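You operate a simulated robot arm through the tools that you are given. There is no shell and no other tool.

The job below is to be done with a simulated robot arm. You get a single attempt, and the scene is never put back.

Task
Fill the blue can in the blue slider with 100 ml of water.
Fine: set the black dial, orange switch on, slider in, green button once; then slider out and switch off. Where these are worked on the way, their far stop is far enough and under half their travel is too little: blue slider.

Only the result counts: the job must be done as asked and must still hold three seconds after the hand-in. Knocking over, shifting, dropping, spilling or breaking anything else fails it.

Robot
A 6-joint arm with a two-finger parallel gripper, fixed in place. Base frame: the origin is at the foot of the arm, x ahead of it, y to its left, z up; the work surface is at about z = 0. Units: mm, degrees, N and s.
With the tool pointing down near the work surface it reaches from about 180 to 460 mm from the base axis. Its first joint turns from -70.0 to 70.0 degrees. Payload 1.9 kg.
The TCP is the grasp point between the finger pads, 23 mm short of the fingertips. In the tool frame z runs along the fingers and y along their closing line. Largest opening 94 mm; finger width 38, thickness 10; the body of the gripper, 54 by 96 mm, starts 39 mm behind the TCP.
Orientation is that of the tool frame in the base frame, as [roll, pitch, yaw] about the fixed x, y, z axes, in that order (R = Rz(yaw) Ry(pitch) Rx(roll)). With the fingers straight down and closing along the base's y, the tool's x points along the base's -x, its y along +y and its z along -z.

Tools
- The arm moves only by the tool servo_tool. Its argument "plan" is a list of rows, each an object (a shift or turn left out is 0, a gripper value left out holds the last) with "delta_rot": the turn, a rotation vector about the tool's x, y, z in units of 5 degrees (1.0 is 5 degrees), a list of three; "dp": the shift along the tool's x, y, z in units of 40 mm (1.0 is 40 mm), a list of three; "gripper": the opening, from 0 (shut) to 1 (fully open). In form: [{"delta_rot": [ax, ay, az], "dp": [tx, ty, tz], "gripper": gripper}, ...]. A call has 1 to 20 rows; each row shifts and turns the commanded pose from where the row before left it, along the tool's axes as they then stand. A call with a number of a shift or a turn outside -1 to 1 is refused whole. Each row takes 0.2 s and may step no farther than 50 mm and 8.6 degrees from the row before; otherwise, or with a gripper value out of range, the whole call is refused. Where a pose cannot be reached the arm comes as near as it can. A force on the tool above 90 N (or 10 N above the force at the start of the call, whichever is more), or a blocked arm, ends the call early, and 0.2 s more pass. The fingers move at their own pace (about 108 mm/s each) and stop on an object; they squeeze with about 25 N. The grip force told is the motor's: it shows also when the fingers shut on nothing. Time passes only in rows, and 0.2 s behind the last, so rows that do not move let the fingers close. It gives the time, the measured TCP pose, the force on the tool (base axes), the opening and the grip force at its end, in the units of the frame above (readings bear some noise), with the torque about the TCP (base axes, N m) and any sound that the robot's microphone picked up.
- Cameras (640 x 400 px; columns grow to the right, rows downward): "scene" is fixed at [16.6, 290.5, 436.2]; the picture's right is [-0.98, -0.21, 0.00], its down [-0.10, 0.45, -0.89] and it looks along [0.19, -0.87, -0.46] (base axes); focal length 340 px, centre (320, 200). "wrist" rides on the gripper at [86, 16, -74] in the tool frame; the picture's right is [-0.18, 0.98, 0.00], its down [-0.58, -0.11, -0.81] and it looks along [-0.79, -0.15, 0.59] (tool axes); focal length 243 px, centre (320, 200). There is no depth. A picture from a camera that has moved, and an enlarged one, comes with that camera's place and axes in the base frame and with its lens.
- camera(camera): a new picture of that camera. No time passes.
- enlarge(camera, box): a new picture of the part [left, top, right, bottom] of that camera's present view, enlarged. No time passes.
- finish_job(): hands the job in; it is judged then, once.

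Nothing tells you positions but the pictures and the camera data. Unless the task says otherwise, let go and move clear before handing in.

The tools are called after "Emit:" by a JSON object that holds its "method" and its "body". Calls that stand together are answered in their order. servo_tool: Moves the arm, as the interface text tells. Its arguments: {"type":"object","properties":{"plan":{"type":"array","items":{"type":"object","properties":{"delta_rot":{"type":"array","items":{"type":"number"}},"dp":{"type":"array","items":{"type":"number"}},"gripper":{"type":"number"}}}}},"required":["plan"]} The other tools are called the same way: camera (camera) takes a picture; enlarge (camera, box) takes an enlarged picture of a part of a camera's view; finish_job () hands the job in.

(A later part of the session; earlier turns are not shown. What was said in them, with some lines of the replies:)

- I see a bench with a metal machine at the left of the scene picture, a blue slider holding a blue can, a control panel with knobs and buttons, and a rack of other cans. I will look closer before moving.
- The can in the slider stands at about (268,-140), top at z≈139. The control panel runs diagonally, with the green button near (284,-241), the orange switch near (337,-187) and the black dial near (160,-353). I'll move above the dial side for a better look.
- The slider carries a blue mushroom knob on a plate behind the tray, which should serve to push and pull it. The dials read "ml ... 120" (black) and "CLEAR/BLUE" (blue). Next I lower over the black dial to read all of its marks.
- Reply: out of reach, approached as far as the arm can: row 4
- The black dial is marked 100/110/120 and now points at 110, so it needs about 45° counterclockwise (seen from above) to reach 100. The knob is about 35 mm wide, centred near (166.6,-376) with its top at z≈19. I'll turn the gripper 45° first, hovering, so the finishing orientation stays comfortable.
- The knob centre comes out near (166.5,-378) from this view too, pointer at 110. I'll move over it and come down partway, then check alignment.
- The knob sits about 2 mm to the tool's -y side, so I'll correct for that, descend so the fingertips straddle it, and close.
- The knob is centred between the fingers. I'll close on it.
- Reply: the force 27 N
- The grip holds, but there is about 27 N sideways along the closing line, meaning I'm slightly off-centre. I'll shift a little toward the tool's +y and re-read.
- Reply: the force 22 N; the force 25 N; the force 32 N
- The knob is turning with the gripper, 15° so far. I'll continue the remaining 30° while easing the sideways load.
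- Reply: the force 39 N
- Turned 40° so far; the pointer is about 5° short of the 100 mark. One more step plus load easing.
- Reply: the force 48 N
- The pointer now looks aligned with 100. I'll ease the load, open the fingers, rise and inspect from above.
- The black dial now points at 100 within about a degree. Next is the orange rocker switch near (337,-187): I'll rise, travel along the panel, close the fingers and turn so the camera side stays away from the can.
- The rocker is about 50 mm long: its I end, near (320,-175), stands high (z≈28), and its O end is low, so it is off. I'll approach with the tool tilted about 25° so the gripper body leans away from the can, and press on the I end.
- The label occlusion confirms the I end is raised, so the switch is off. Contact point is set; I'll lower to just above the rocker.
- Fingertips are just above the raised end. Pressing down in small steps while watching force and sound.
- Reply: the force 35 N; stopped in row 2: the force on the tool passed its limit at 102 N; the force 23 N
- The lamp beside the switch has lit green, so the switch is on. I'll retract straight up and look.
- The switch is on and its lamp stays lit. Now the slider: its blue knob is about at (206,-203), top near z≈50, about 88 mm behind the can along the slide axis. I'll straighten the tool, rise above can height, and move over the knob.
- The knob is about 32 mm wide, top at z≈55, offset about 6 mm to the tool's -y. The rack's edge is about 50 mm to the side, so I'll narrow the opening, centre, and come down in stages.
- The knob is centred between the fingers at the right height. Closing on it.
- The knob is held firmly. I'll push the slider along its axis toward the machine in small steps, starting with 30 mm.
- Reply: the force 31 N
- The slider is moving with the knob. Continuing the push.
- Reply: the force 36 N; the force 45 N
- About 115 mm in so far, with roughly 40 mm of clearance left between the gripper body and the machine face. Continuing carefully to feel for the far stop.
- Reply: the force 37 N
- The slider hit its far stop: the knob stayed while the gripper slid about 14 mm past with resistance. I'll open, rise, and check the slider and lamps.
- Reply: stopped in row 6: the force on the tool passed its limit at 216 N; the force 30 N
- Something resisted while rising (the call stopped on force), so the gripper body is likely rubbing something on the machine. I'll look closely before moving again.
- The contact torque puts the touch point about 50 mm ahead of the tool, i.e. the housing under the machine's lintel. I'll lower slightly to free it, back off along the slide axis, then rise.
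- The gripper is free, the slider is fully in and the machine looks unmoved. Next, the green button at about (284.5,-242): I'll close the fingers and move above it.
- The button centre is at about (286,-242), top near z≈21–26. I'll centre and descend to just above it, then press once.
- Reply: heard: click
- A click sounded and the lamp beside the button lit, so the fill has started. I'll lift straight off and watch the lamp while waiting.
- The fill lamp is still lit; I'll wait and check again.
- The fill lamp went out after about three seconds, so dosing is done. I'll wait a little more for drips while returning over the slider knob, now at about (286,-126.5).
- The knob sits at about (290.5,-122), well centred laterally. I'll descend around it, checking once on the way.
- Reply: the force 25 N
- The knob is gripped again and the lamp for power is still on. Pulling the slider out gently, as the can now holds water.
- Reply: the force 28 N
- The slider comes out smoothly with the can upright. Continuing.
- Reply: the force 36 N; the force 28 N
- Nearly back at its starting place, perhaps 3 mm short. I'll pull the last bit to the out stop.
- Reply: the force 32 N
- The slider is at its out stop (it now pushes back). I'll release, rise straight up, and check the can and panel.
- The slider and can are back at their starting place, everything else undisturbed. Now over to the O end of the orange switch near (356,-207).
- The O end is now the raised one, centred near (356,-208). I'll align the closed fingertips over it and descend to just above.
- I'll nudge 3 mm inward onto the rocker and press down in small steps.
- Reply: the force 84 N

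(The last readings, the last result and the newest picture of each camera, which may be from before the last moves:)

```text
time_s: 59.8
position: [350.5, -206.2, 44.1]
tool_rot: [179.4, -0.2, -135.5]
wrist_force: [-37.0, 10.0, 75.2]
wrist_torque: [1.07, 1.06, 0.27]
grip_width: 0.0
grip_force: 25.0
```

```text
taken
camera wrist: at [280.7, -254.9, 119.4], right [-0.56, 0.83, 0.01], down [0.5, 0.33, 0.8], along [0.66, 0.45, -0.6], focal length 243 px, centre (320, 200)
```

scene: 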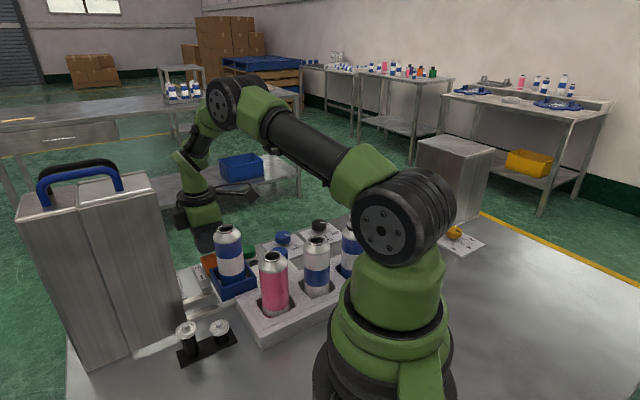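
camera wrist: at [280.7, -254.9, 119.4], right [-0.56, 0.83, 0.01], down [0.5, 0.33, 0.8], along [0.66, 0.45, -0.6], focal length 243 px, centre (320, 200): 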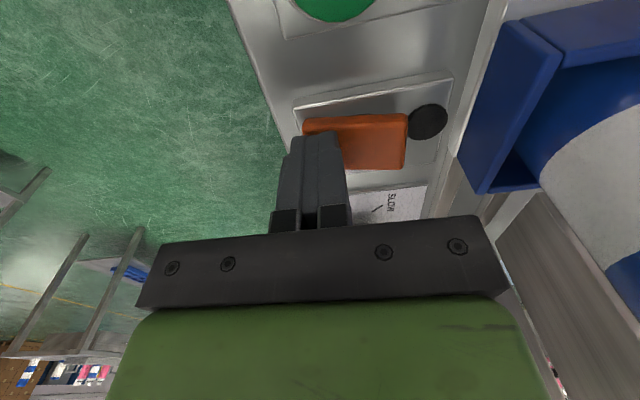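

The power lamp has gone out, so the switch is off. I'll lift straight up and check that it holds.

Emit:
{"method": "servo_tool", "body": {"plan": [{"dp": [0, 0, -0.5]}, {"dp": [0, 0, -0.8]}, {"dp": [0, 0, -0.8]}, {"dp": [0, 0, 0]}, {"dp": [0, 0, 0]}]}}

Emit:
{"method": "camera", "body": {"camera": "wrist"}}

Emit:
{"method": "enlarge", "body": {"camera": "wrist", "box": [240, 20, 440, 160]}}

Emit:
{"method": "camera", "body": {"camera": "scene"}}

```text
time_s: 61.0
position: [354.3, -205.9, 125.5]
tool_rot: [179.2, -0.4, -135.3]
wrist_force: [-0.1, -0.1, 0.7]
wrist_torque: [0.04, -0.01, -0.02]
grip_width: 0.2
grip_force: 24.6
```

```text
taken
camera wrist: at [283.2, -255.4, 200.6], right [-0.56, 0.83, 0.01], down [0.5, 0.33, 0.8], along [0.66, 0.45, -0.6], focal length 243 px, centre (320, 200)
```

wrist: 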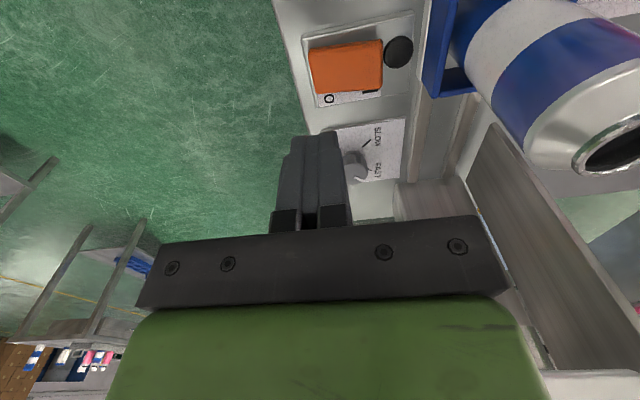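

```text
2.86 times, centred on (340, 90) of wrist
camera zoom: at [283.2, -255.4, 200.6], right [-0.56, 0.83, 0.01], down [0.5, 0.33, 0.8], along [0.66, 0.45, -0.6], focal length 693 px, centre (263, 514)
```

zoom: 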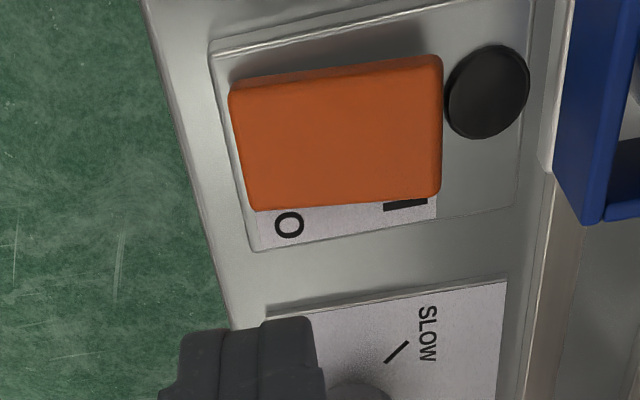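

```text
taken
```

scene: 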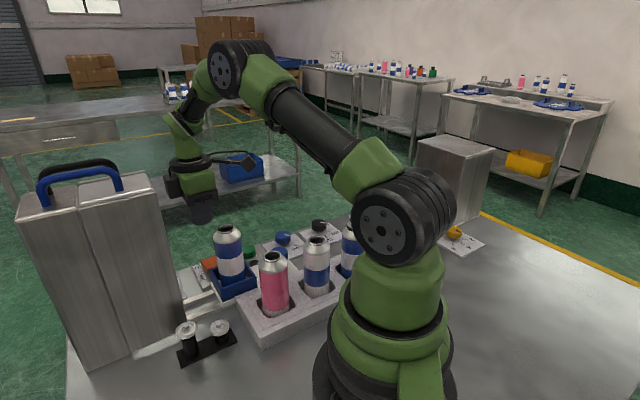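

The switch is off and stays so, with O down and the lamp dark. I'll move up clear and take a last look at everything.

Emit:
{"method": "servo_tool", "body": {"plan": [{"dp": [0, 0, -0.8]}, {"dp": [0.3, 0, -0.8]}, {"dp": [0.6, 0, -0.6]}, {"dp": [0.6, 0, 0]}, {"dp": [0, 0, 0]}]}}

Emit:
{"method": "camera", "body": {"camera": "wrist"}}

Emit:
{"method": "enlarge", "body": {"camera": "scene", "box": [160, 200, 380, 370]}}

```text
time_s: 62.2
position: [312.0, -249.4, 214.0]
tool_rot: [179.4, -0.4, -135.3]
wrist_force: [-0.2, 1.1, 1.0]
wrist_torque: [0.02, 0.01, 0.01]
grip_width: 0.0
grip_force: 25.3
```

```text
taken
camera wrist: at [241.3, -298.0, 288.3], right [-0.56, 0.83, 0.01], down [0.5, 0.33, 0.8], along [0.66, 0.46, -0.6], focal length 243 px, centre (320, 200)
```

wrist: 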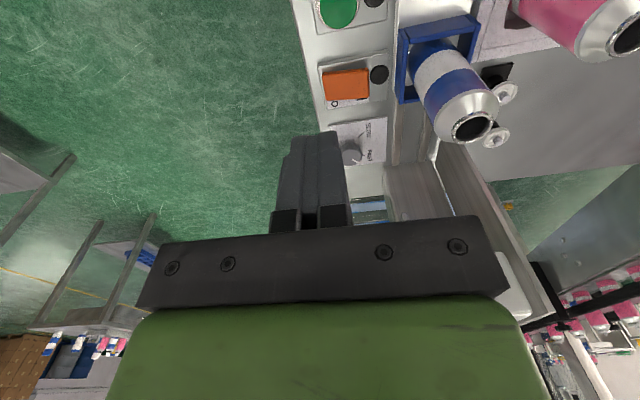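

```text
2.35 times, centred on (270, 285) of scene
camera zoom: at [16.6, 290.5, 436.2], right [-0.98, -0.21, 0.0], down [-0.1, 0.45, -0.89], along [0.19, -0.87, -0.46], focal length 800 px, centre (438, 0)
```

zoom: 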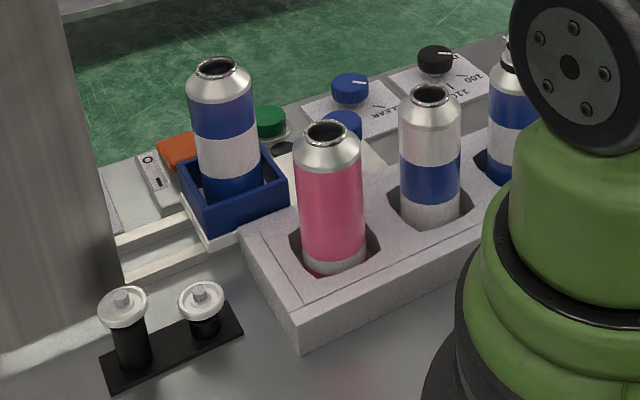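

The last look matches the start: the slider is out with the can upright in it, both lamps are dark, the switch is off, the dial is at 100 and the other cans are in place. The arm is clear, so I'm handing in.

Emit:
{"method": "finish_job", "body": {}}

```text
The job is handed in.
```

The blue can in the blue slider should now hold 100 ml of water, and I have handed the job in. I did not look inside the can. I'm going on the click when I pressed the green button and its lamp, which lit and went out within about three seconds.

- **Dial:** the black dial was at 110. I turned it to 100, and the pointer lined up with the mark to within a degree or two.
- **Switch and button:** I pressed the orange switch on and its lamp lit. With the slider in, I pressed the green button once.
- **Slider:** I pushed it in until it hit its far stop, and after the fill I pulled it back to its starting stop.
- **Final state:** the switch is off with its lamp dark. The can is upright in the slider and the arm is clear.

After I released the slider knob inside the machine, the gripper struck part of the machine as it rose. The contact peaked at 216 N and stopped the move. I backed off along the slide before lifting again. The later pictures show the machine, the other cans and the rack in the same places as before.
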